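You operate a simulated robot arm through the tools that you are given. There is no shell and no other tool. Be economical: measure what you need, move in short steps, check, and stop when the job is done.

The job below is to be done with a simulated two-armed robot. You get a single attempt, and the scene is never put back.

JOB
Pick up the grease brush with one hand, pass it to the other hand and put it on the third stock shelf from the bottom. Take the stray nut and put it on top of the round die on the top of the side table. Put the yellow tag marked "21" from the top of the side table on the third stock shelf from the bottom and the yellow tag that says "39" on the top of the tool bench. Take the orange clip from the top of the side table and leave it on the silver nut. Open the right grey drawer, take the green block and put it inside, then shut the drawer. Do these in any order.

Only the result counts: the job must be done as asked and must still hold three seconds after the hand-in. Knocking over, shifting, dropping, spilling or breaking anything else fails it.

ROBOT AND FRAMES
Two 7-joint arms with four-finger grippers on one trunk, on a base that drives. Base frame: it is fixed to the floor where the robot stands at the start and does not move with it; the origin is under the middle of the robot, x ahead of it, y to its left, z up; the surface under the hand at the start is at about z = 750. Lengths are in mm, angles in degrees, forces in N, time in s.
The left shoulder is at the start at [40, 181, 1130], the right one opposite. With the tool pointing down near the work surface each hand reaches from about 300 to 820 mm from the robot's upright axis, wherever it stands, measured 20 degrees to its own side. Places, roughly: grease brush (3x3x16 cm) [600, -200, 800]; green block (3x3x3 cm) [600, 1200, 900]; orange clip (3x6x7 cm) [700, 300, 800]; qc right [-900, 3500, 700]; right grey drawer [-900, 3300, 700]; round die [500, -750, 750]; silver nut (6x6x3 cm) [700, 600, 800]; stray nut (4x4x2 cm) [600, -300, 800]; third stock shelf [-2400, -700, 1000]; top of the tool bench [600, 1700, 800]. Payload 3.67 kg a hand.
The tool frame of a hand sits at the grasp point between the pads (the TCP): z along the fingers, y along the line on which they close. The tips reach 28 mm beyond it. Largest opening 112 mm; the body of the gripper starts 73 mm behind the TCP.
Orientation is that of the tool frame in the base frame, as a unit quaternion [x, y, z, w]. With the fingers straight down and closing along the base's y, the tool's x points along the base's -x, its y along +y and its z along -z.

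CONTROLS
- The arms move only by the tool jog_arm. It takes "left_commands", "right_commands" or both (then of equal length, played together; a hand with none holds still); each is a list of rows, each a list of 7 numbers: the shift along the base's x, y, z in mm, then the turn, a rotation vector about the base's x, y, z in degrees, then the closure, from 0 (fully open) to 1 (shut). In form: [[dx, dy, dz, ax, ay, az, hand], ...]. A call has 1 to 12 rows; each row shifts and turns the commanded pose from where the row before left it. Each row takes 0.2 s and may step no farther than 50 mm and 8.6 degrees from the row before; otherwise, or with a gripper value out of range, the whole call is refused. Where a pose cannot be reached the arm comes as near as it can. A force on the tool above 40 N (or 10 N above the force at the start of the call, whichever is more), or a blocked arm, ends the call early, and 0.2 s more pass. The fingers move at their own pace and stop on an object; they squeeze with about 28 N. The grip force told is the motor's: it shows also when the fingers shut on nothing. Time passes only in rows, and 0.2 s behind the last, so rows that do not move let the fingers close. The reply holds the time, the measured pose of the TCP, the force on the tool along the base axes, the opening and the grip force, in the units named above and with some noise, with the torque about the TCP (base axes, N m) and any sound that the robot's microphone picked up, and new pictures: "views" is both (left out), scene, wrist or none (wrist: the cameras of the hands that moved).
- Cameras (640 x 400 px; columns grow to the right, rows downward): "scene" is now at [101.2, 22.5, 1348.6]; the picture's right is [0.26, -0.97, -0.00], its down [-0.65, -0.17, -0.74] and it looks along [0.71, 0.19, -0.68] (base axes); focal length 214 px, centre (320, 200). "left" rides on the left gripper at [60, 18, -104] in its tool frame; the picture's right is [-0.29, 0.96, 0.00], its down [-0.80, -0.24, -0.55] and it looks along [-0.53, -0.16, 0.83] (tool axes); focal length 234 px, centre (320, 200). "right" rides on the right gripper at [60, -18, -104] in its tool frame; the picture's right is [0.29, 0.96, 0.00], its down [-0.80, 0.24, -0.55] and it looks along [-0.53, 0.16, 0.83] (tool axes); focal length 234 px, centre (320, 200). There is no depth. A picture from a camera that has moved, and an enlarged one, comes with that camera's place and axes in the base frame and with its lens.
- slide_trunk(by): slides the trunk up (or, below 0, down) by that many mm; the arms and the scene camera ride with it, the base frame stays. It gives what a move gives, with no picture.
- roll_base(legs): drives the robot by 1 to 6 legs, each [ahead, left, turn to the left] in mm, mm and degrees, along the robot's own axes; the way and the turn of a leg run together, so that a leg with both is an arc; at most 1500 mm and 180 degrees a leg. The arms and the cameras ride along, it lands a little off, and it stops where it bumps. It gives what a move gives, and a new picture of the scene camera.
- turn_head(pan, tilt): turns the head with the scene camera to pan (to the left, within 86 degrees either way) and tilt (down, from -29 to 69), counted from straight ahead of the robot. It gives what a move gives, and a new picture of the scene camera.
- close_up(camera, box): a new picture of the part [left, top, right, bottom] of that camera's present view, enlarged. No time passes.
- close_job(): hands the job in; it is judged then, once.

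Go step by step. Nothing tells you exact positions but the pictures and the camera data: compare them with the known pose of the tool, close in by small moves and look again before you grip or let go. The budget is 217 turns and 260 pictures, counting those below and the enlarged ones. Unless the task says otherwise, let go and move clear before handing in.

The tools are called after "Call:" as name(argument=value, ...) on one line, values as JSON. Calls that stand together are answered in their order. jog_arm: Moves the arms, as the interface text tells. Its arguments: {"type":"object","properties":{"left_commands":{"type":"array"},"right_commands":{"type":"array"},"views":{"type":"string","enum":["both","scene","wrist","none"]}},"required":[]} The other tools are called the same way: slide_trunk (by) slides the trunk up or down; roll_base (legs) drives the base; turn_head (pan, tilt) turns the head that bears the scene camera; close_up (camera, box) takes an enlarged picture of a part of a camera's view; close_job () hands the job in.

At the start:

```text
time_s: 0.0
left_tool_pos: [479.0, 166.0, 1071.8]
left_tcp_rot: [-0.001, 1.0, 0.0, 0.001]
left_wrist_force: [-0.4, -0.5, 0.0]
left_ft_torque: [0.02, -0.01, 0.01]
left_width: 112.0
left_grasp_force: 0.1
right_tool_pos: [538.9, -222.6, 1077.8]
right_tcp_rot: [0.0, 1.0, 0.0, 0.0]
right_wrist_force: [-0.9, 0.1, -0.7]
right_ft_torque: [0.0, 0.01, 0.0]
right_width: 111.9
right_grasp_force: 0.2
trunk travel left (down, up): [-250.0, 264.0]
robot x, y, heading: [2.8, 0.1, 0.1]
head pan, tilt: [14.8, 42.6]
```

scene: 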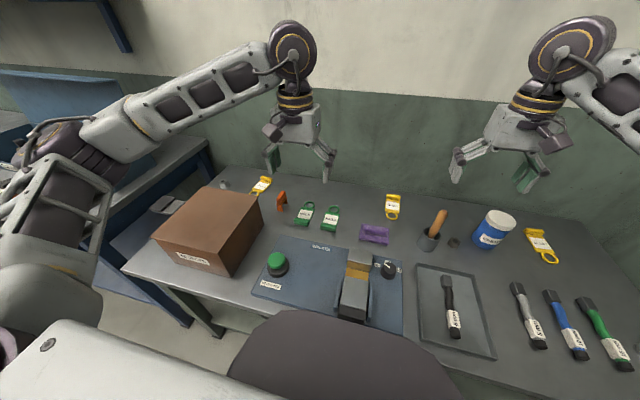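
right: 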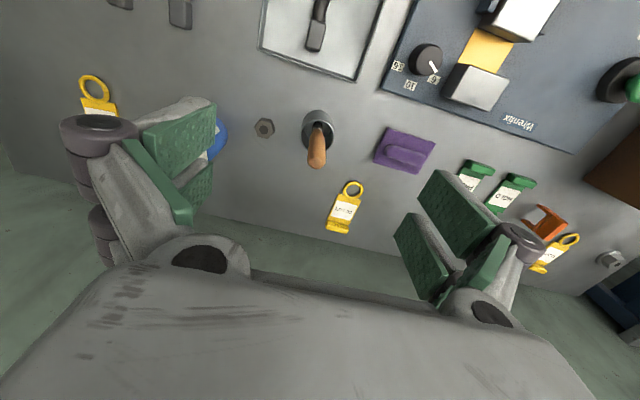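
left: 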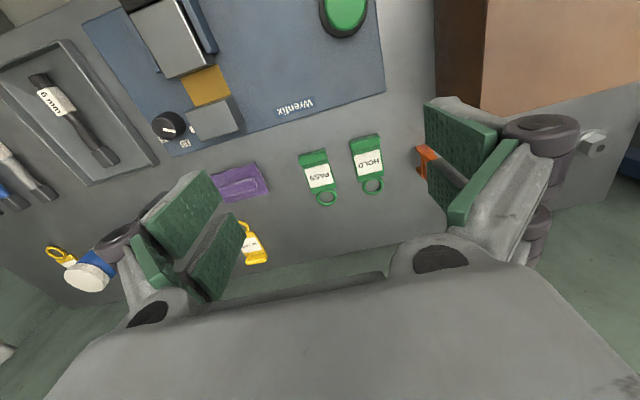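

I see the side table with tags, clip, cup with a wooden-handled brush and a small nut. I'll enlarge parts to read the labels.

Call:
close_up(camera="scene", box=[360, 170, 640, 345])

Call:
close_up(camera="scene", box=[140, 160, 400, 322])

Call:
turn_head(pan=-50, tilt=45)

Call:
turn_head(pan=60, tilt=30)

```text
2.29 times, centred on (500, 258) of scene
camera zoom: at [101.2, 22.5, 1348.6], right [0.26, -0.97, 0.0], down [-0.65, -0.17, -0.74], along [0.71, 0.19, -0.68], focal length 490 px, centre (-91, 69)
```

zoom: 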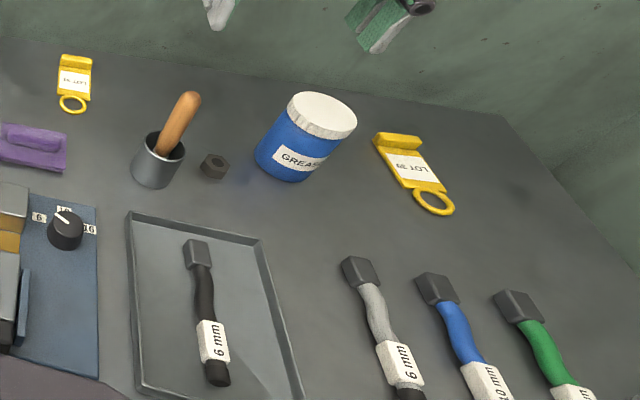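

```text
2.46 times, centred on (270, 241) of scene
camera zoom: at [101.2, 22.5, 1348.6], right [0.26, -0.97, 0.0], down [-0.65, -0.17, -0.74], along [0.71, 0.19, -0.68], focal length 528 px, centre (443, 99)
```

zoom: 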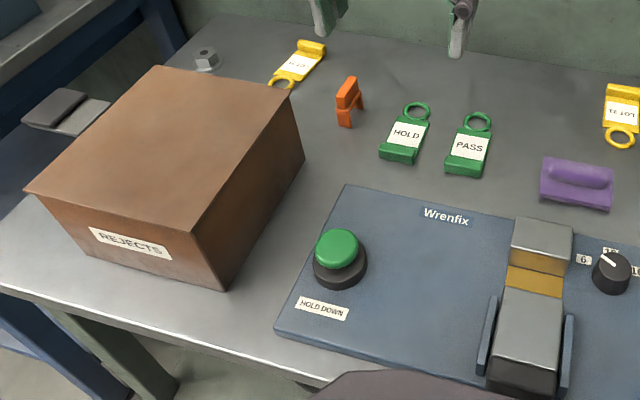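

```text
time_s: 1.4
left_tool_pos: [479.1, 168.0, 1072.8]
left_tcp_rot: [0.0, 1.0, 0.0, 0.0]
left_wrist_force: [0.4, -1.3, -0.2]
left_ft_torque: [-0.02, 0.01, -0.01]
left_width: 112.1
left_grasp_force: 0.0
right_tool_pos: [540.3, -224.7, 1077.9]
right_tcp_rot: [0.0, 1.0, 0.0, -0.001]
right_wrist_force: [-0.2, 0.2, 0.2]
right_ft_torque: [0.03, 0.0, 0.0]
right_width: 112.2
right_grasp_force: 0.2
trunk travel left (down, up): [-250.0, 264.0]
robot x, y, heading: [-2.0, 0.5, 0.1]
head pan, tilt: [-50.0, 45.0]
camera scene: at [73.1, -61.1, 1345.2], right [-0.77, -0.64, 0.0], down [-0.46, 0.54, -0.71], along [0.45, -0.54, -0.71], focal length 214 px, centre (320, 200)
```

scene: 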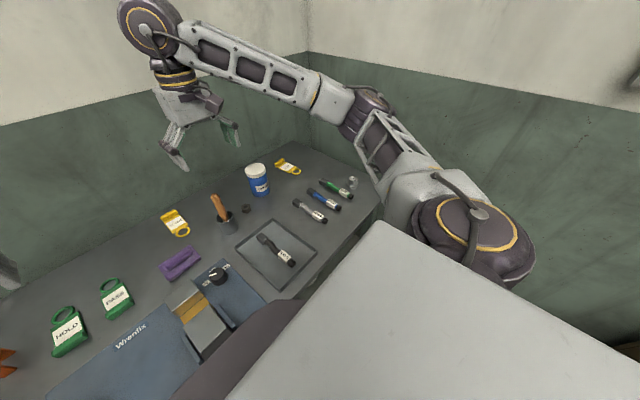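

```text
time_s: 3.2
left_tool_pos: [477.2, 166.4, 1071.2]
left_tcp_rot: [-0.001, 1.0, 0.0, 0.0]
left_wrist_force: [0.0, -0.2, 0.0]
left_ft_torque: [0.01, 0.0, -0.04]
left_width: 112.0
left_grasp_force: 0.1
right_tool_pos: [541.0, -223.3, 1077.4]
right_tcp_rot: [0.0, 1.0, 0.0, 0.0]
right_wrist_force: [-0.1, 0.1, 0.5]
right_ft_torque: [-0.01, -0.03, 0.03]
right_width: 111.8
right_grasp_force: 0.0
trunk travel left (down, up): [-250.0, 264.0]
robot x, y, heading: [-1.6, -0.0, -0.2]
head pan, tilt: [60.0, 30.0]
camera scene: at [66.1, 79.5, 1367.8], right [0.87, -0.5, 0.0], down [-0.25, -0.43, -0.87], along [0.43, 0.75, -0.5], focal length 214 px, centre (320, 200)
```

scene: 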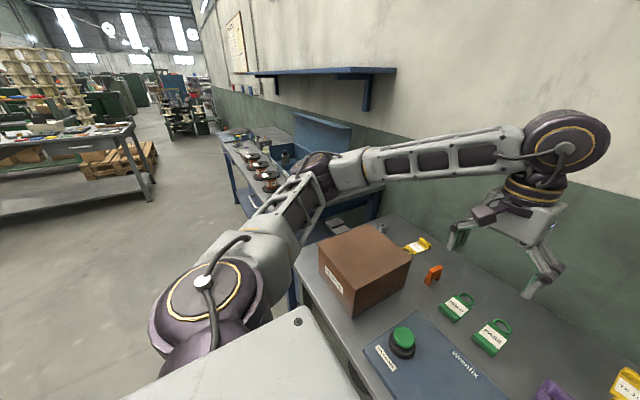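

Next I read the tag numbers through the wrist cameras.

Call:
close_up(camera="right", box=[300, 160, 400, 240])

Call:
close_up(camera="right", box=[480, 180, 640, 280])

Call:
close_up(camera="scene", box=[300, 210, 460, 310])

Call:
close_up(camera="scene", box=[200, 90, 400, 215])

Call:
turn_head(pan=-20, tilt=42)

```text
5.00 times, centred on (350, 200) of right
camera zoom: at [480.4, -241.6, 1182.7], right [-0.29, 0.96, 0.0], down [0.8, 0.24, 0.55], along [0.53, 0.16, -0.83], focal length 1171 px, centre (170, 200)
```

zoom: 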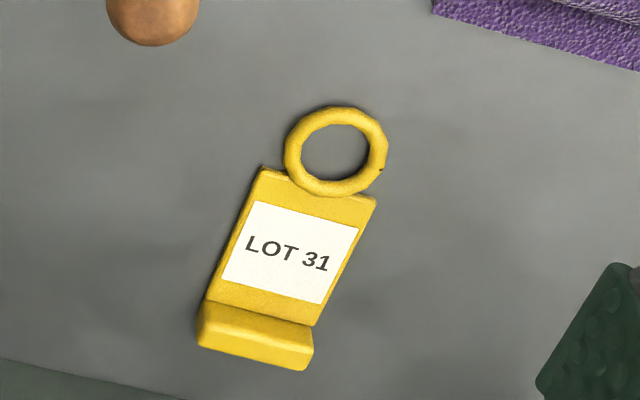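

```text
4.00 times, centred on (560, 230) of right
camera zoom: at [480.4, -241.6, 1182.7], right [-0.29, 0.96, 0.0], down [0.8, 0.24, 0.55], along [0.53, 0.16, -0.83], focal length 937 px, centre (-640, 80)
```

zoom: 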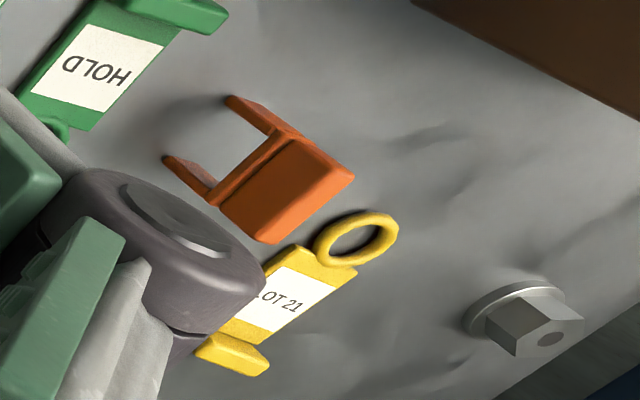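

```text
4.00 times, centred on (380, 260) of scene
camera zoom: at [66.1, 79.5, 1367.8], right [0.87, -0.5, 0.0], down [-0.25, -0.43, -0.87], along [0.43, 0.75, -0.5], focal length 858 px, centre (80, -40)
```

zoom: 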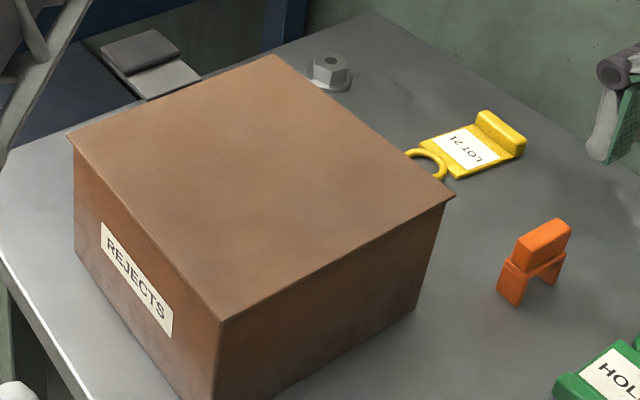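

```text
3.20 times, centred on (300, 152) of scene
camera zoom: at [66.1, 79.5, 1367.8], right [0.87, -0.5, 0.0], down [-0.25, -0.43, -0.87], along [0.43, 0.75, -0.5], focal length 686 px, centre (384, 352)
```

zoom: 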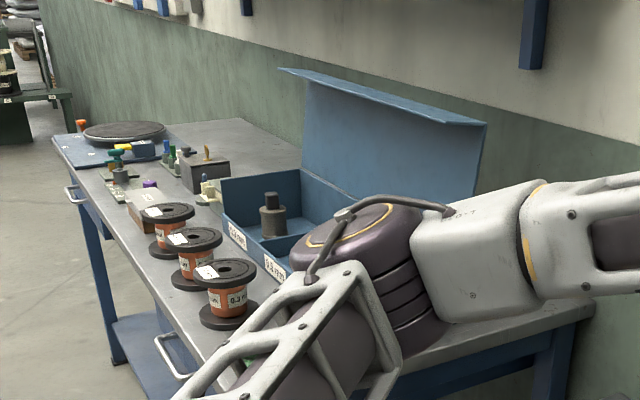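

```text
time_s: 4.8
left_tool_pos: [479.1, 167.3, 1070.8]
left_tcp_rot: [-0.001, 1.0, 0.0, 0.0]
left_wrist_force: [-0.7, 0.1, 0.1]
left_ft_torque: [0.01, 0.0, -0.03]
left_width: 112.0
left_grasp_force: 0.2
right_tool_pos: [541.4, -223.2, 1077.5]
right_tcp_rot: [0.0, 1.0, 0.0, 0.0]
right_wrist_force: [0.1, 0.2, 0.6]
right_ft_torque: [0.01, 0.0, -0.01]
right_width: 112.0
right_grasp_force: 0.0
trunk travel left (down, up): [-250.0, 264.0]
robot x, y, heading: [2.2, -0.3, 0.0]
head pan, tilt: [-20.0, 42.0]
camera scene: at [99.4, -27.3, 1349.5], right [-0.34, -0.94, 0.0], down [-0.63, 0.23, -0.74], along [0.7, -0.25, -0.67], focal length 214 px, centre (320, 200)
```

scene: 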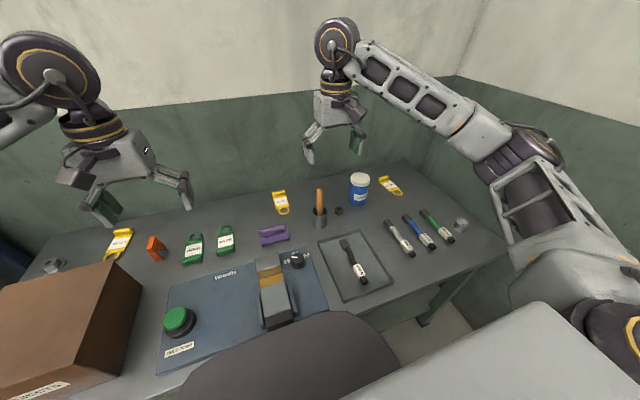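

Tags read 21 (left), 31 (middle), 39 (right, to be verified). The brush stands in the cup near [580, -200], top about z 930; I bring the right hand above it.

Call:
jog_arm(right_commands=[[18, 12, -30, 0, 0, 0, 0.3], [18, 13, -35, 0, 0, 0, 0.3], [0, 0, 0, 0, 0, 0, 0.3]])

Call:
close_up(camera="scene", box=[360, 160, 520, 260])

```text
time_s: 5.6
left_tool_pos: [478.9, 166.4, 1072.0]
left_tcp_rot: [0.0, 1.0, 0.0, 0.0]
left_wrist_force: [-0.2, 0.7, -0.5]
left_ft_torque: [-0.03, 0.0, -0.01]
left_width: 112.0
left_grasp_force: 0.0
right_tool_pos: [575.4, -197.8, 1013.7]
right_tcp_rot: [0.0, 1.0, -0.001, 0.0]
right_wrist_force: [0.1, -0.6, -0.1]
right_ft_torque: [-0.01, -0.02, 0.01]
right_width: 78.3
right_grasp_force: 0.0
trunk travel left (down, up): [-250.0, 264.0]
robot x, y, heading: [2.1, 1.2, 0.2]
head pan, tilt: [-20.0, 42.0]
camera scene: at [98.6, -27.5, 1349.6], right [-0.34, -0.94, 0.0], down [-0.63, 0.23, -0.74], along [0.7, -0.25, -0.67], focal length 214 px, centre (320, 200)
camera right: at [515.2, -217.1, 1118.5], right [-0.29, 0.96, 0.0], down [0.8, 0.24, 0.55], along [0.53, 0.16, -0.83], focal length 234 px, centre (320, 200)
```

scene: 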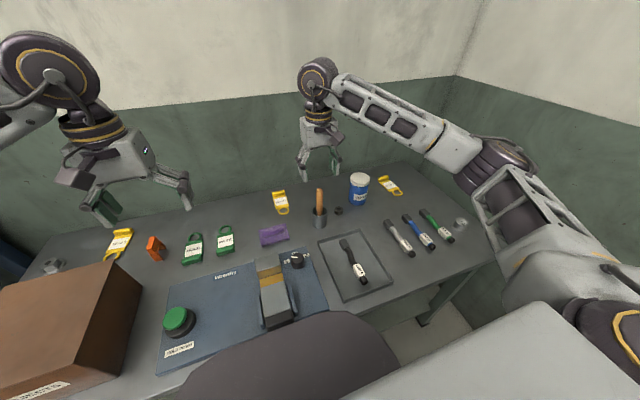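
right: 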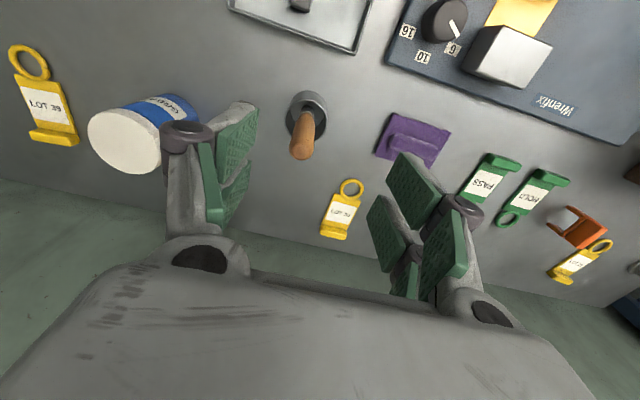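

```text
4.00 times, centred on (440, 210) of scene
camera zoom: at [98.6, -27.5, 1349.6], right [-0.34, -0.94, 0.0], down [-0.63, 0.23, -0.74], along [0.7, -0.25, -0.67], focal length 858 px, centre (-160, 160)
```

zoom: 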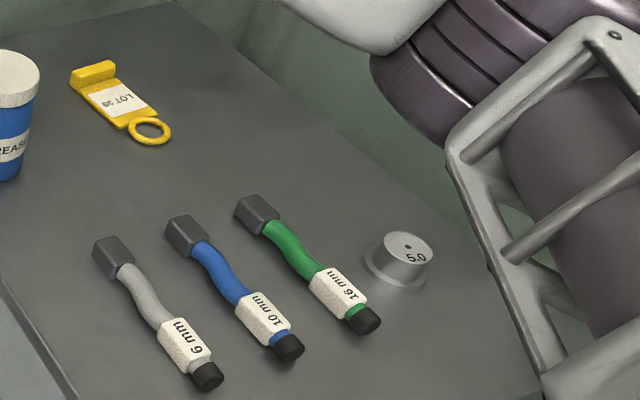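

Brush top is near [596, -208, 918]. I move over it and descend.

Call:
jog_arm(right_commands=[[20, -10, 0, 0, 0, 0, 0.3], [0, 0, -40, 0, 0, 0, 0.3], [0, 0, -40, 0, 0, 0, 0.3], [0, 0, -38, 0, 0, 0, 0.3]])

Call:
close_up(camera="scene", box=[270, 150, 390, 240])

```text
time_s: 6.6
left_tool_pos: [480.0, 167.3, 1070.9]
left_tcp_rot: [-0.001, 1.0, -0.001, 0.0]
left_wrist_force: [0.0, -0.5, -0.3]
left_ft_torque: [0.02, 0.02, 0.0]
left_width: 112.1
left_grasp_force: 0.1
right_tool_pos: [595.2, -208.4, 895.0]
right_tcp_rot: [0.0, 1.0, 0.001, 0.0]
right_wrist_force: [-0.1, 0.1, -0.2]
right_ft_torque: [0.01, 0.01, 0.03]
right_width: 78.3
right_grasp_force: 0.2
trunk travel left (down, up): [-250.0, 264.0]
robot x, y, heading: [-0.7, 2.5, -0.4]
head pan, tilt: [-20.0, 42.0]
camera scene: at [99.9, -27.9, 1349.4], right [-0.34, -0.94, 0.0], down [-0.63, 0.23, -0.74], along [0.7, -0.25, -0.67], focal length 214 px, centre (320, 200)
camera right: at [534.5, -227.2, 1000.1], right [-0.29, 0.96, 0.0], down [0.8, 0.24, 0.55], along [0.53, 0.16, -0.83], focal length 234 px, centre (320, 200)
```

scene: 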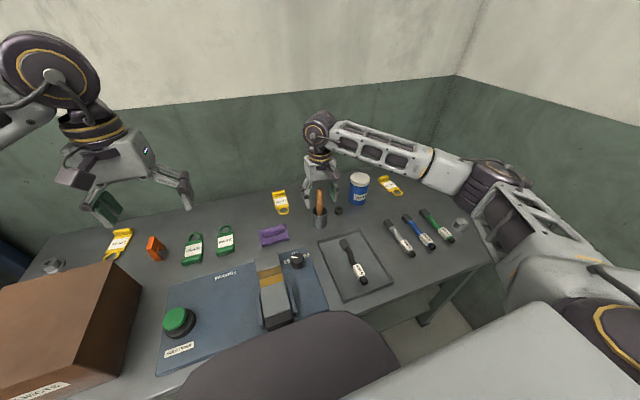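
right: 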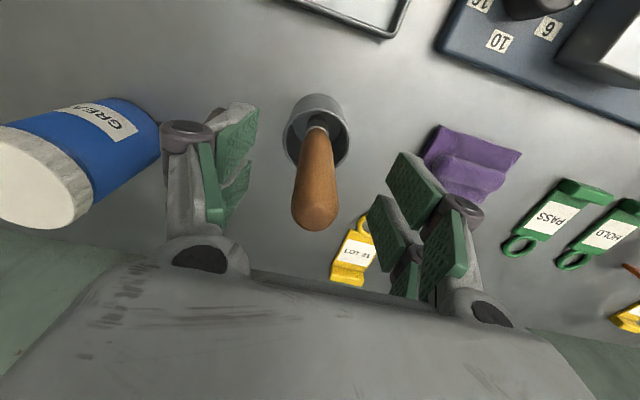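

```text
4.44 times, centred on (330, 195) of scene
camera zoom: at [99.9, -27.9, 1349.4], right [-0.34, -0.94, 0.0], down [-0.63, 0.23, -0.74], along [0.7, -0.25, -0.67], focal length 953 px, centre (276, 222)
```

zoom: 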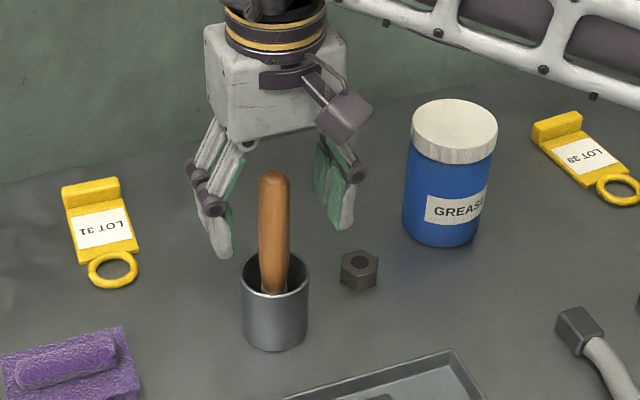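

The top is nearer [608, -209, 900]. I shift 10 mm ahead, 25 down and close.

Call:
jog_arm(right_commands=[[9, -1, -25, 0, 0, 0, 0.3], [0, 0, 0, 0, 0, 0, 1], [0, 0, 0, 0, 0, 0, 1], [0, 0, 0, 0, 0, 0, 1]])

Call:
close_up(camera="scene", box=[270, 150, 390, 240])

```text
time_s: 7.6
left_tool_pos: [478.1, 166.8, 1070.8]
left_tcp_rot: [-0.001, 1.0, -0.001, 0.001]
left_wrist_force: [-0.3, -0.9, 0.5]
left_ft_torque: [0.0, -0.03, -0.01]
left_width: 112.1
left_grasp_force: 0.0
right_tool_pos: [603.0, -210.3, 871.8]
right_tcp_rot: [0.0, 1.0, 0.0, 0.0]
right_wrist_force: [0.6, -0.6, 0.7]
right_ft_torque: [0.0, 0.01, 0.03]
right_width: 21.2
right_grasp_force: 28.1
trunk travel left (down, up): [-250.0, 264.0]
robot x, y, heading: [2.8, 2.4, 0.2]
head pan, tilt: [-20.0, 42.0]
camera scene: at [99.2, -27.4, 1349.5], right [-0.34, -0.94, 0.0], down [-0.63, 0.23, -0.74], along [0.7, -0.25, -0.67], focal length 214 px, centre (320, 200)
camera right: at [542.7, -228.0, 976.1], right [-0.29, 0.96, 0.0], down [0.8, 0.24, 0.55], along [0.53, 0.16, -0.83], focal length 234 px, centre (320, 200)
```

scene: 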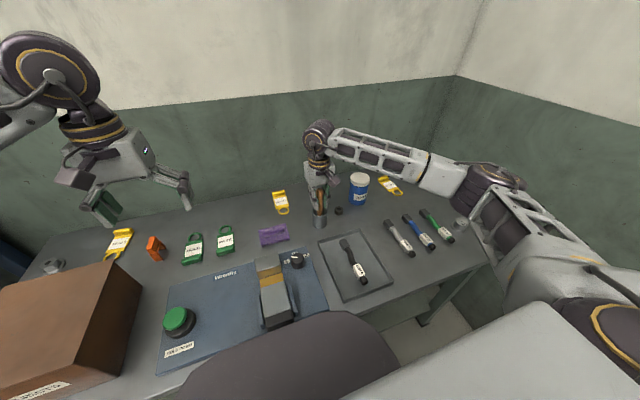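
right: 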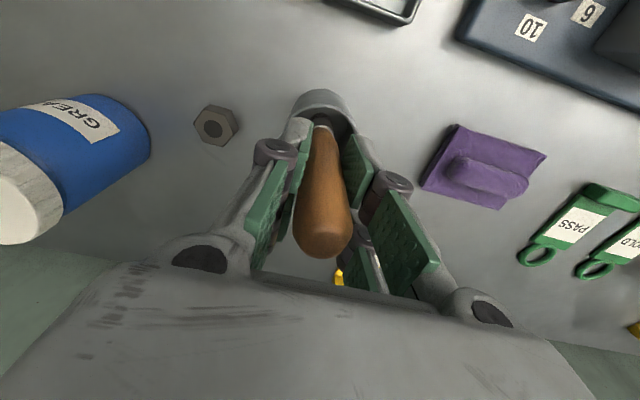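

```text
4.44 times, centred on (330, 195) of scene
camera zoom: at [99.2, -27.4, 1349.5], right [-0.34, -0.94, 0.0], down [-0.63, 0.23, -0.74], along [0.7, -0.25, -0.67], focal length 953 px, centre (276, 222)
```

zoom: 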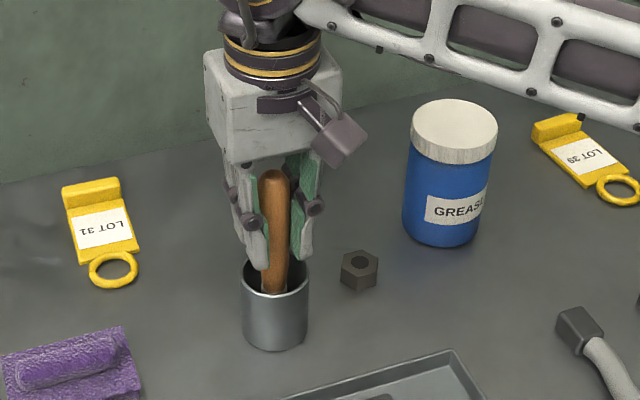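

The handle is gripped (21 mm). Lifting straight up.

Call:
jog_arm(right_commands=[[0, 0, 20, 0, 0, 0, 1], [0, 0, 30, 0, 0, 0, 1], [0, 0, 40, 0, 0, 0, 1], [0, 0, 40, 0, 0, 0, 1], [0, 0, 40, 0, 0, 0, 1]])

Call:
close_up(camera="scene", box=[250, 120, 410, 240])

```text
time_s: 8.8
left_tool_pos: [477.3, 168.2, 1072.1]
left_tcp_rot: [-0.002, 1.0, -0.001, 0.0]
left_wrist_force: [-1.1, 0.3, 0.3]
left_ft_torque: [-0.04, 0.0, 0.01]
left_width: 112.0
left_grasp_force: 0.0
right_tool_pos: [602.3, -206.0, 1043.7]
right_tcp_rot: [0.001, 1.0, -0.001, 0.0]
right_wrist_force: [-1.0, 0.0, -0.7]
right_ft_torque: [-0.02, -0.01, 0.0]
right_width: 21.1
right_grasp_force: 28.5
trunk travel left (down, up): [-250.0, 264.0]
robot x, y, heading: [0.0, 1.3, 0.0]
head pan, tilt: [-20.0, 42.0]
camera scene: at [98.9, -27.0, 1349.5], right [-0.34, -0.94, 0.0], down [-0.63, 0.23, -0.74], along [0.7, -0.25, -0.67], focal length 214 px, centre (320, 200)
camera right: at [543.4, -226.6, 1147.6], right [-0.29, 0.96, 0.0], down [0.8, 0.24, 0.55], along [0.53, 0.16, -0.83], focal length 234 px, centre (320, 200)
```

scene: 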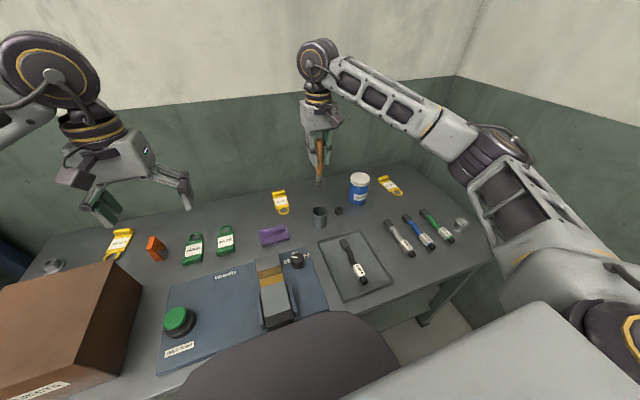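
right: 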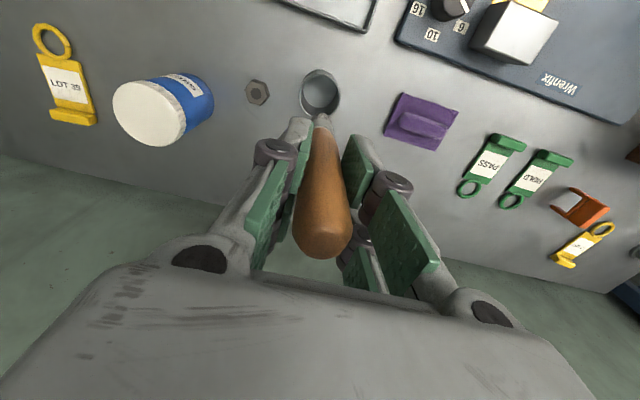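

```text
3.33 times, centred on (330, 180) of scene
camera zoom: at [98.9, -27.0, 1349.5], right [-0.34, -0.94, 0.0], down [-0.63, 0.23, -0.74], along [0.7, -0.25, -0.67], focal length 715 px, centre (287, 267)
```

zoom: 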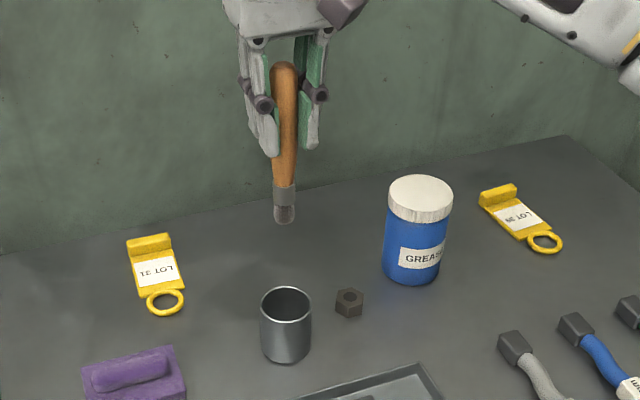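

Brush is out cleanly. For the hand-over I turn the right hand so the brush points left, and the left hand so it closes along x.

Call:
jog_arm(left_commands=[[0, 0, 8, 0, 0, -8.2, 0.3], [0, 0, 8, 0, 0, -8.2, 0.3], [0, 0, 8, 0, 0, -8.2, 0.3], [0, 0, 8, 0, 0, -8.2, 0.3], [0, 0, 8, 0, 0, -8.2, 0.3], [0, 0, 8, 0, 0, -8.2, 0.3], [0, 0, 8, 0, 0, -8.2, 0.3], [0, 0, 8, 0, 0, -8.2, 0.3], [0, 0, 8, 0, 0, -8.2, 0.3], [0, 0, 8, 0, 0, -8.2, 0.3], [0, 0, 8, 0, 0, -8, 0.3]], right_commands=[[-10, 6, 2, 8.2, 0, 0, 1], [-10, 6, 2, 8.2, 0, 0, 1], [-10, 6, 2, 8.2, 0, 0, 1], [-10, 6, 2, 8.2, 0, 0, 1], [-10, 6, 2, 8.2, 0, 0, 1], [-10, 6, 2, 8.2, 0, 0, 1], [-10, 6, 2, 8.2, 0, 0, 1], [-10, 6, 2, 8.2, 0, 0, 1], [-10, 6, 2, 8.2, 0, 0, 1], [-10, 6, 2, 8.2, 0, 0, 1], [-10, 6, 2, 8, 0, 0, 1]])

Call:
turn_head(pan=0, tilt=25)

```text
time_s: 11.2
left_tool_pos: [333.3, 64.9, 1136.7]
left_tcp_rot: [0.705, 0.709, -0.001, 0.0]
left_wrist_force: [-0.7, -0.4, 0.6]
left_ft_torque: [0.04, -0.03, 0.0]
left_width: 78.4
left_grasp_force: 0.1
left hand out of reach, approached as far as the arm can: row 8, 9, 10, 11
right_tool_pos: [494.9, -144.6, 1062.6]
right_tcp_rot: [0.0, 0.707, 0.707, 0.0]
right_wrist_force: [0.1, 0.4, -0.7]
right_ft_torque: [-0.06, -0.01, 0.0]
right_width: 20.7
right_grasp_force: 28.3
trunk travel left (down, up): [-250.0, 264.0]
robot x, y, heading: [-1.4, -3.2, -0.1]
head pan, tilt: [-20.0, 42.0]
camera scene: at [98.6, -28.6, 1349.5], right [-0.34, -0.94, 0.0], down [-0.63, 0.23, -0.74], along [0.7, -0.25, -0.67], focal length 214 px, centre (320, 200)
camera right: at [434.4, -248.5, 1045.4], right [-0.29, 0.0, 0.96], down [0.8, -0.56, 0.24], along [0.53, 0.83, 0.16], focal length 234 px, centre (320, 200)
camera left: at [350.4, 124.8, 1239.7], right [0.96, -0.28, 0.0], down [-0.24, -0.8, 0.55], along [-0.16, -0.53, -0.83], focal length 234 px, centre (320, 200)
```

scene: 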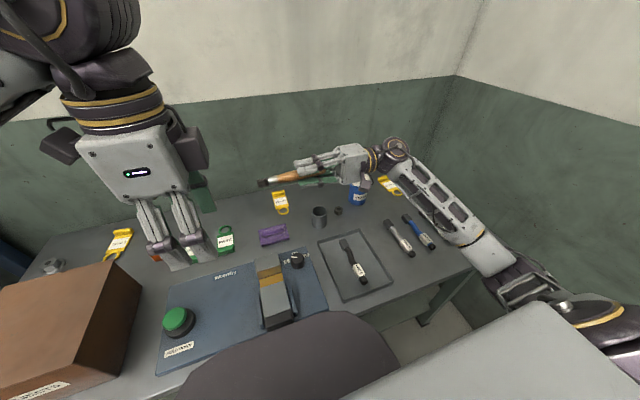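
right: 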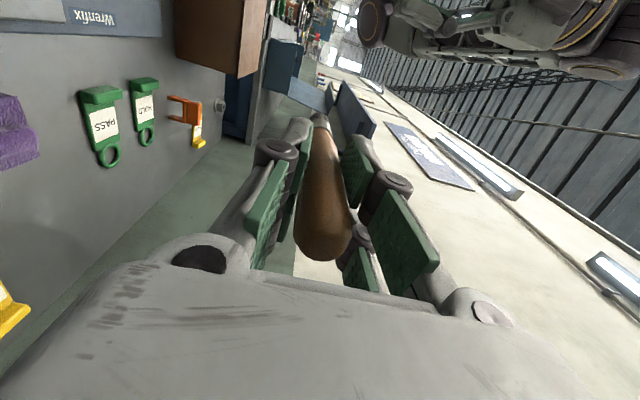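
left: 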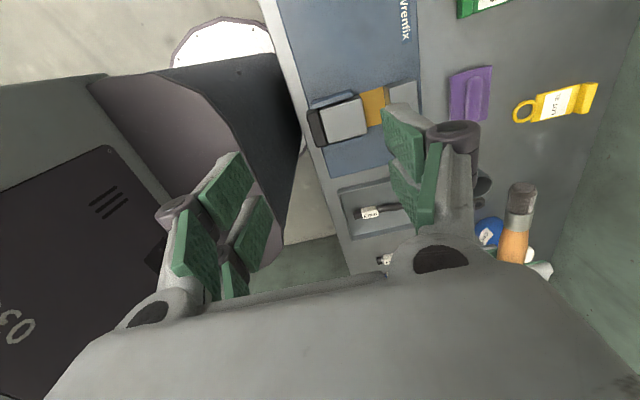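

```text
time_s: 12.0
left_tool_pos: [334.0, 64.8, 1135.9]
left_tcp_rot: [0.705, 0.709, 0.0, 0.0]
left_wrist_force: [0.5, 0.3, -0.6]
left_ft_torque: [0.04, 0.03, -0.03]
left_width: 78.6
left_grasp_force: 0.0
right_tool_pos: [494.8, -144.7, 1062.6]
right_tcp_rot: [0.001, 0.707, 0.707, 0.0]
right_wrist_force: [0.3, 0.0, 0.1]
right_ft_torque: [0.01, -0.03, 0.0]
right_width: 20.2
right_grasp_force: 28.0
trunk travel left (down, up): [-250.0, 264.0]
robot x, y, heading: [3.3, -1.5, 0.3]
head pan, tilt: [0.0, 25.0]
camera scene: at [112.8, 0.9, 1375.7], right [0.0, -1.0, 0.0], down [-0.42, 0.0, -0.91], along [0.91, 0.0, -0.42], focal length 214 px, centre (320, 200)
```

scene: 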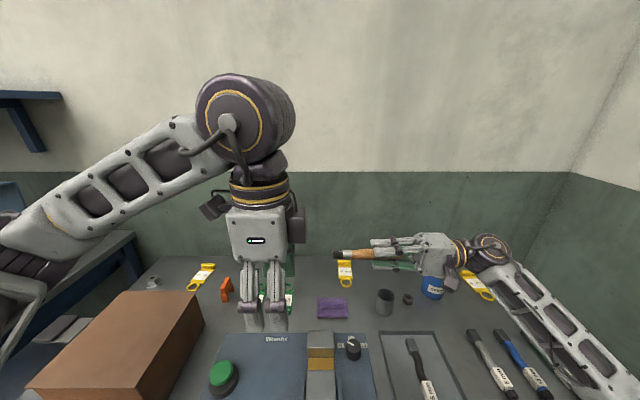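

Left hand is too high to reach; I lower both. Brush tip is about 113 mm beyond the right TCP along +y.

Call:
jog_arm(left_commands=[[30, 10, -40, 0, 0, 0, 0.3], [30, 10, -40, 0, 0, 0, 0.3], [30, 5, -40, 0, 0, 0, 0.3], [30, 0, -30, 0, 0, 0, 0.3], [30, 0, 0, 0, 0, 0, 0.3], [0, 0, 0, 0, 0, 0, 0.3]], right_commands=[[0, 15, -20, 0, 0, 0, 1], [0, 15, -20, 0, 0, 0, 1], [0, 15, -20, 0, 0, 0, 1], [0, 15, -20, 0, 0, 0, 1], [0, 0, 0, 0, 0, 0, 1], [0, 0, 0, 0, 0, 0, 1]])

```text
refused: row 1 steps farther than a row can; nothing moved
```

Call:
jog_arm(left_commands=[[30, 5, -36, 0, 0, 0, 0.3], [30, 5, -36, 0, 0, 0, 0.3], [30, 5, -36, 0, 0, 0, 0.3], [30, 0, -30, 0, 0, 0, 0.3], [30, 0, 0, 0, 0, 0, 0.3], [0, 0, 0, 0, 0, 0, 0.3]], right_commands=[[0, 15, -20, 0, 0, 0, 1], [0, 15, -20, 0, 0, 0, 1], [0, 15, -20, 0, 0, 0, 1], [0, 15, -20, 0, 0, 0, 1], [0, 0, 0, 0, 0, 0, 1], [0, 0, 0, 0, 0, 0, 1]])

```text
time_s: 13.4
left_tool_pos: [344.8, 47.8, 1045.6]
left_tcp_rot: [0.703, 0.711, -0.001, -0.001]
left_wrist_force: [-0.3, -0.1, -0.3]
left_ft_torque: [0.02, 0.02, -0.01]
left_width: 78.4
left_grasp_force: 0.1
left hand out of reach, approached as far as the arm can: row 1, 2, 3, 4, 5
right_tool_pos: [495.3, -83.9, 982.0]
right_tcp_rot: [0.0, 0.708, 0.707, 0.0]
right_wrist_force: [0.2, 0.1, 0.4]
right_ft_torque: [0.0, 0.0, -0.03]
right_width: 20.1
right_grasp_force: 28.0
trunk travel left (down, up): [-250.0, 264.0]
robot x, y, heading: [7.0, 0.2, -0.1]
head pan, tilt: [0.0, 25.0]
camera scene: at [113.0, 1.3, 1375.7], right [0.0, -1.0, 0.0], down [-0.42, 0.0, -0.91], along [0.91, 0.0, -0.42], focal length 214 px, centre (320, 200)
camera right: at [435.1, -187.2, 964.4], right [-0.29, 0.0, 0.96], down [0.8, -0.55, 0.24], along [0.53, 0.83, 0.16], focal length 234 px, centre (320, 200)
camera left: at [362.6, 109.3, 1148.7], right [0.96, -0.28, 0.0], down [-0.23, -0.8, 0.55], along [-0.16, -0.53, -0.83], focal length 234 px, centre (320, 200)
```

scene: 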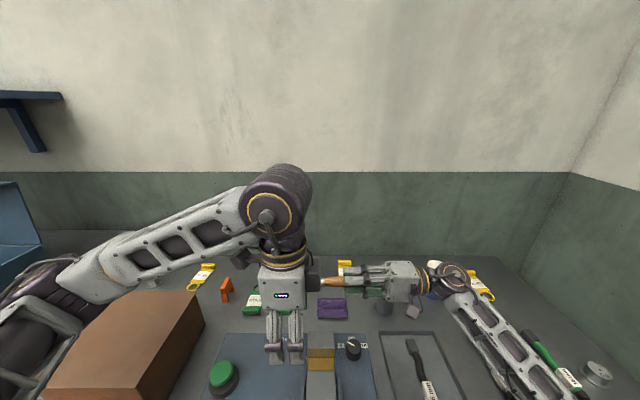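
right: 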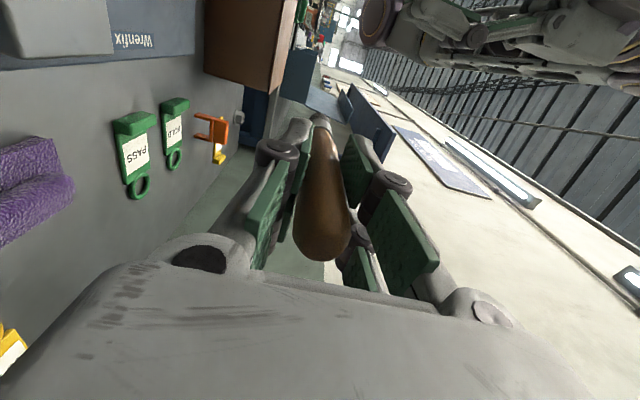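
left: 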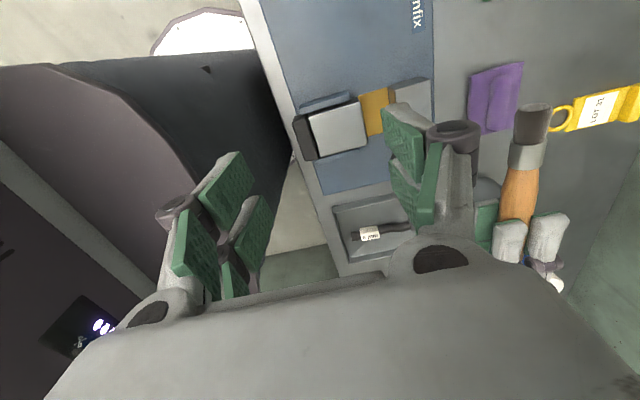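

The left wrist is limited in that yaw. Instead: right hand back to vertical with the brush hanging, left hand will come in horizontally, fingers ahead.

Call:
jog_arm(left_commands=[[-5, 8, -5, 0, 0, 8.2, 0.3], [-5, 8, -5, 0, 0, 8.2, 0.3], [-5, 8, -5, 0, 0, 8.2, 0.3], [-5, 8, -5, 0, 0, 8.2, 0.3], [-5, 8, 0, 0, 0, 8.2, 0.3], [0, 8, 0, 0, 0, 8.2, 0.3], [0, 8, 0, 0, 0, 8.2, 0.3], [0, 8, 0, 0, 0, 8.2, 0.3], [0, 8, 0, 0, 0, 8.2, 0.3], [0, 8, 0, 0, 0, 8.2, 0.3], [0, 8, 0, 0, 0, 8, 0.3]], right_commands=[[3, -4, 8, -8.2, 0, 0, 1], [3, -4, 8, -8.2, 0, 0, 1], [3, -4, 8, -8.2, 0, 0, 1], [3, -4, 8, -8.2, 0, 0, 1], [3, -4, 8, -8.2, 0, 0, 1], [3, -4, 8, -8.2, 0, 0, 1], [3, -4, 8, -8.2, 0, 0, 1], [3, -4, 8, -8.2, 0, 0, 1], [3, -4, 8, -8.2, 0, 0, 1], [3, -4, 8, -8.2, 0, 0, 1], [3, -4, 8, -8, 0, 0, 1]], views="scene")

```text
time_s: 15.8
left_tool_pos: [319.4, 134.9, 1026.6]
left_tcp_rot: [-0.001, 1.0, -0.001, 0.0]
left_wrist_force: [-1.1, 0.4, 0.4]
left_ft_torque: [-0.03, 0.02, 0.0]
left_width: 78.5
left_grasp_force: 0.1
right_tool_pos: [527.7, -125.6, 1070.1]
right_tcp_rot: [0.0, 1.0, -0.002, 0.0]
right_wrist_force: [-1.2, 1.0, -0.4]
right_ft_torque: [-0.04, -0.02, 0.0]
right_width: 20.4
right_grasp_force: 28.0
trunk travel left (down, up): [-250.0, 264.0]
robot x, y, heading: [-0.7, 4.1, -0.1]
head pan, tilt: [0.0, 25.0]
camera scene: at [112.4, 2.4, 1375.8], right [0.0, -1.0, 0.0], down [-0.42, 0.0, -0.91], along [0.91, 0.0, -0.42], focal length 214 px, centre (320, 200)
```

scene: 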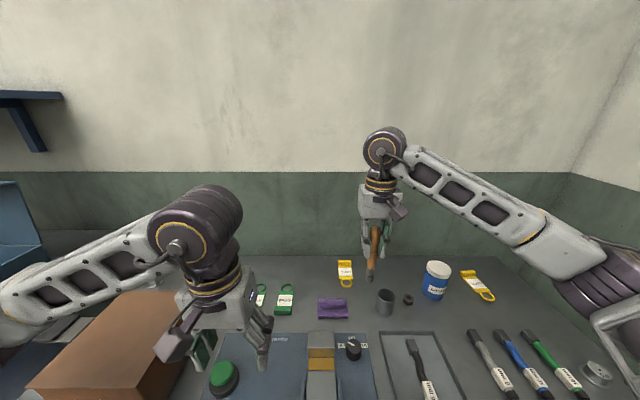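

Call:
jog_arm(left_commands=[[6, 0, -2, 0, -8.2, 0, 0.3], [6, 0, -2, 0, -8.2, 0, 0.3], [6, 0, -2, 0, -8.2, 0, 0.3], [6, 0, -2, 0, -8.2, 0, 0.3], [6, 0, -2, 0, -8.2, 0, 0.3], [6, 0, -2, 0, -8.2, 0, 0.3], [6, 0, -2, 0, -8.2, 0, 0.3], [6, 0, -2, 0, -8.2, 0, 0.3], [6, 0, -2, 0, -8.2, 0, 0.3], [6, 0, -2, 0, -8.2, 0, 0.3], [6, 0, -2, 0, -8, 0, 0.3]])

```text
time_s: 18.4
left_tool_pos: [475.9, 64.4, 998.5]
left_tcp_rot: [-0.001, 0.742, -0.003, 0.671]
left_wrist_force: [-0.1, 0.2, -0.7]
left_ft_torque: [0.02, 0.02, -0.04]
left_width: 78.2
left_grasp_force: 0.1
left hand out of reach, approached as far as the arm can: row 2, 3, 4, 5, 6, 7, 8
right_tool_pos: [527.2, -126.2, 1070.1]
right_tcp_rot: [0.0, 1.0, -0.002, 0.0]
right_wrist_force: [1.1, -0.2, 0.1]
right_ft_torque: [-0.02, -0.01, 0.01]
right_width: 20.2
right_grasp_force: 28.0
trunk travel left (down, up): [-250.0, 264.0]
robot x, y, heading: [-0.9, -2.9, 0.1]
head pan, tilt: [0.0, 25.0]
stopped in row 11 (left hand): the arm was blocked; the commanded pose is now the measured one
camera scene: at [112.0, 2.6, 1375.8], right [0.0, -1.0, 0.0], down [-0.42, 0.0, -0.91], along [0.91, 0.0, -0.42], focal length 214 px, centre (320, 200)
camera left: at [366.9, 83.0, 947.4], right [0.03, 0.96, 0.28], down [-0.47, -0.23, 0.85], along [0.88, -0.16, 0.45], focal length 234 px, centre (320, 200)
```

scene: 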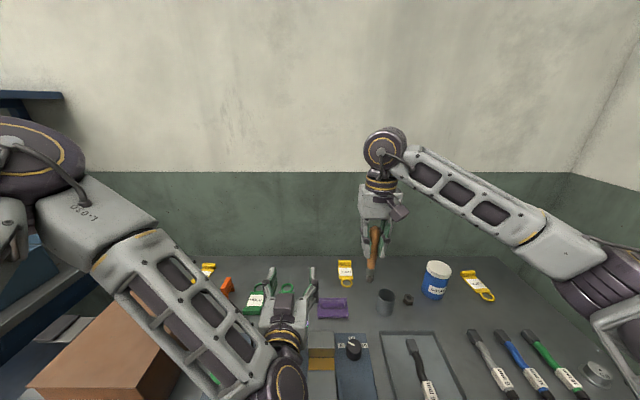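
left: 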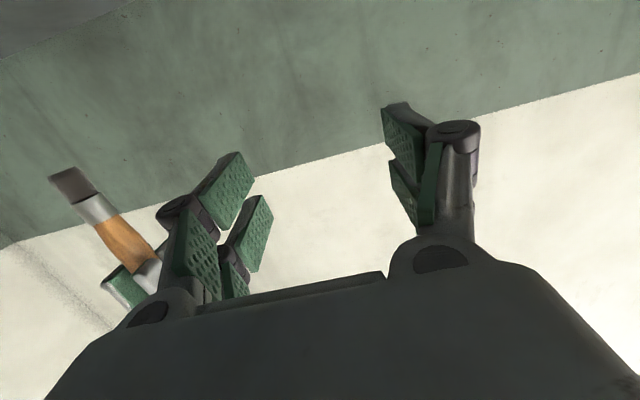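

Left hand now points ahead at [476, 64, 998]. I bring the right hand with the brush in front of it.

Call:
jog_arm(right_commands=[[30, 0, 0, 0, 0, 0, 1], [0, 45, 0, 0, 0, 0, 1], [0, 45, 0, 0, 0, 0, 1], [0, 45, -5, 0, 0, 0, 1], [0, 45, -5, 0, 0, 0, 1], [0, 10, 0, 0, 0, 0, 1]])

Call:
close_up(camera="left", box=[0, 0, 640, 400])

```text
time_s: 19.8
left_tool_pos: [477.4, 63.1, 997.3]
left_tcp_rot: [-0.001, 0.741, -0.002, 0.672]
left_wrist_force: [-0.1, 0.2, 0.7]
left_ft_torque: [0.01, -0.01, 0.02]
left_width: 78.4
left_grasp_force: 0.1
right_tool_pos: [559.1, 62.7, 1061.0]
right_tcp_rot: [0.001, 1.0, 0.0, 0.0]
right_wrist_force: [-0.5, 0.4, -0.2]
right_ft_torque: [-0.01, 0.01, 0.0]
right_width: 20.1
right_grasp_force: 28.3
trunk travel left (down, up): [-250.0, 264.0]
robot x, y, heading: [-3.1, 1.3, -0.2]
head pan, tilt: [0.0, 25.0]
camera scene: at [113.0, 0.5, 1375.7], right [0.0, -1.0, 0.0], down [-0.42, 0.0, -0.91], along [0.91, 0.0, -0.42], focal length 214 px, centre (320, 200)
camera right: at [499.7, 42.9, 1166.7], right [-0.29, 0.96, 0.0], down [0.8, 0.24, 0.55], along [0.53, 0.16, -0.83], focal length 234 px, centre (320, 200)
```

scene: 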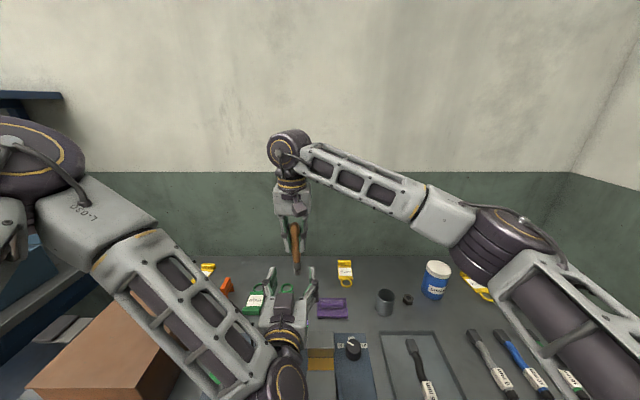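
right: 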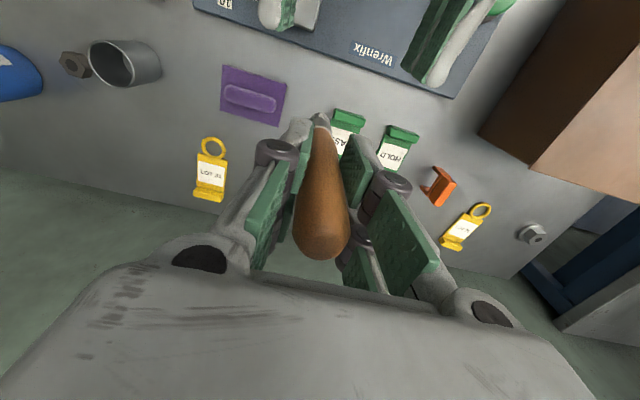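

```text
1.00 times, centred on (320, 200) of left (not enlarged: the box is as wide or as high as the picture)
camera zoom: at [368.0, 81.4, 947.7], right [0.03, 0.96, 0.28], down [-0.47, -0.23, 0.85], along [0.88, -0.16, 0.45], focal length 234 px, centre (320, 200)
```

zoom: 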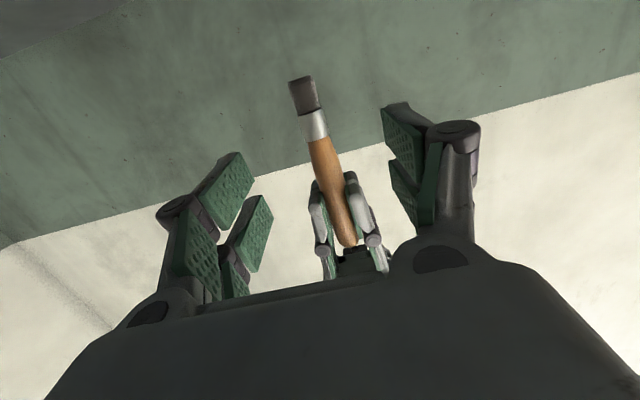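

Aligned. Pulling the brush into the left hand's gap.

Call:
jog_arm(right_commands=[[-25, 0, 0, 0, 0, 0, 1], [-25, 0, 0, 0, 0, 0, 1], [-22, 0, 0, 0, 0, 0, 1]])

Call:
close_up(camera="left", box=[0, 0, 640, 400])

```text
time_s: 20.6
left_tool_pos: [477.1, 62.4, 997.6]
left_tcp_rot: [-0.001, 0.741, -0.003, 0.672]
left_wrist_force: [0.1, -0.4, 0.3]
left_ft_torque: [0.01, -0.03, -0.01]
left_width: 78.2
left_grasp_force: 0.0
right_tool_pos: [487.9, 60.9, 1060.8]
right_tcp_rot: [0.0, 1.0, 0.0, 0.0]
right_wrist_force: [0.0, -0.2, -0.1]
right_ft_torque: [-0.01, 0.02, 0.02]
right_width: 20.1
right_grasp_force: 28.0
trunk travel left (down, up): [-250.0, 264.0]
robot x, y, heading: [-0.6, -3.8, 0.1]
head pan, tilt: [0.0, 25.0]
camera scene: at [112.5, 1.2, 1375.8], right [0.0, -1.0, 0.0], down [-0.42, 0.0, -0.91], along [0.91, 0.0, -0.42], focal length 214 px, centre (320, 200)
camera right: at [426.7, 43.1, 1166.3], right [-0.29, 0.96, 0.0], down [0.8, 0.24, 0.55], along [0.53, 0.16, -0.83], focal length 234 px, centre (320, 200)
```

scene: 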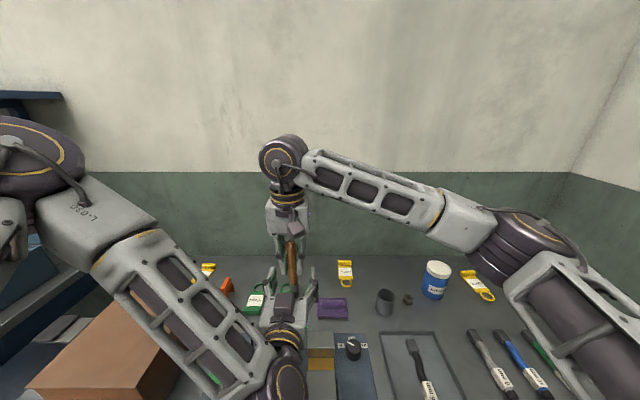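
right: 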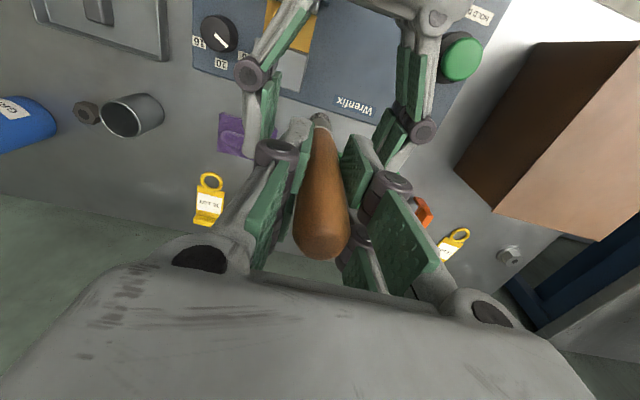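

```text
1.00 times, centred on (320, 200) of left (not enlarged: the box is as wide or as high as the picture)
camera zoom: at [367.6, 81.9, 947.8], right [0.03, 0.96, 0.28], down [-0.47, -0.23, 0.85], along [0.88, -0.16, 0.45], focal length 234 px, centre (320, 200)
```

zoom: 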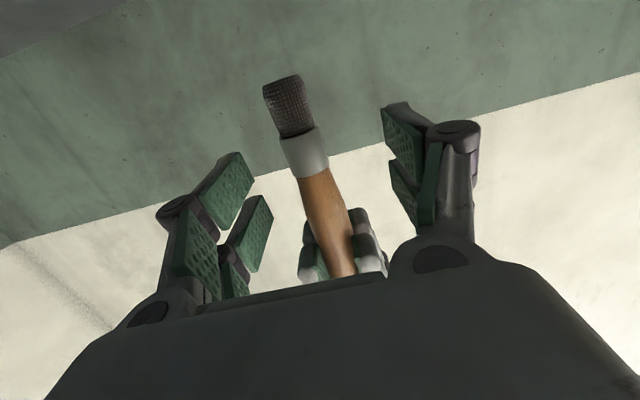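

The handle lies at the left TCP. Closing the left hand.

Call:
jog_arm(left_commands=[[0, 0, 0, 0, 0, 0, 1], [0, 0, 0, 0, 0, 0, 1], [0, 0, 0, 0, 0, 0, 1], [0, 0, 0, 0, 0, 0, 1]], views="wrist")

```text
time_s: 21.6
left_tool_pos: [476.4, 62.2, 998.1]
left_tcp_rot: [0.0, 0.74, -0.004, 0.672]
left_wrist_force: [0.8, -15.9, 0.0]
left_ft_torque: [0.22, 0.18, -0.11]
left_width: 22.0
left_grasp_force: 27.3
right_tool_pos: [487.6, 61.5, 1062.0]
right_tcp_rot: [-0.001, 1.0, 0.001, 0.0]
right_wrist_force: [-0.2, 16.0, 0.3]
right_ft_torque: [0.79, -0.09, -0.04]
right_width: 20.3
right_grasp_force: 28.3
trunk travel left (down, up): [-250.0, 264.0]
robot x, y, heading: [2.4, 0.5, -0.0]
head pan, tilt: [0.0, 25.0]
camera left: at [367.7, 81.2, 947.8], right [0.03, 0.96, 0.28], down [-0.47, -0.23, 0.85], along [0.88, -0.16, 0.45], focal length 234 px, centre (320, 200)
```

left: 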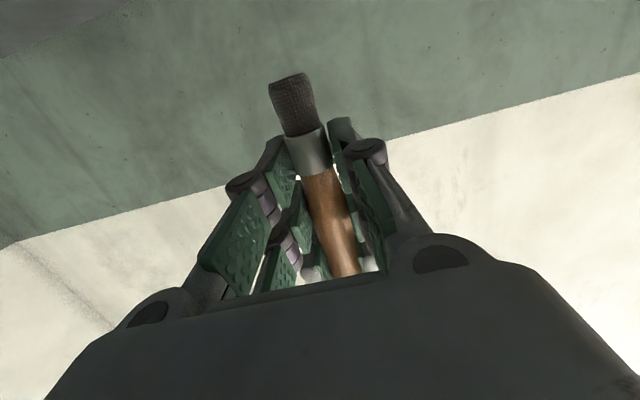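

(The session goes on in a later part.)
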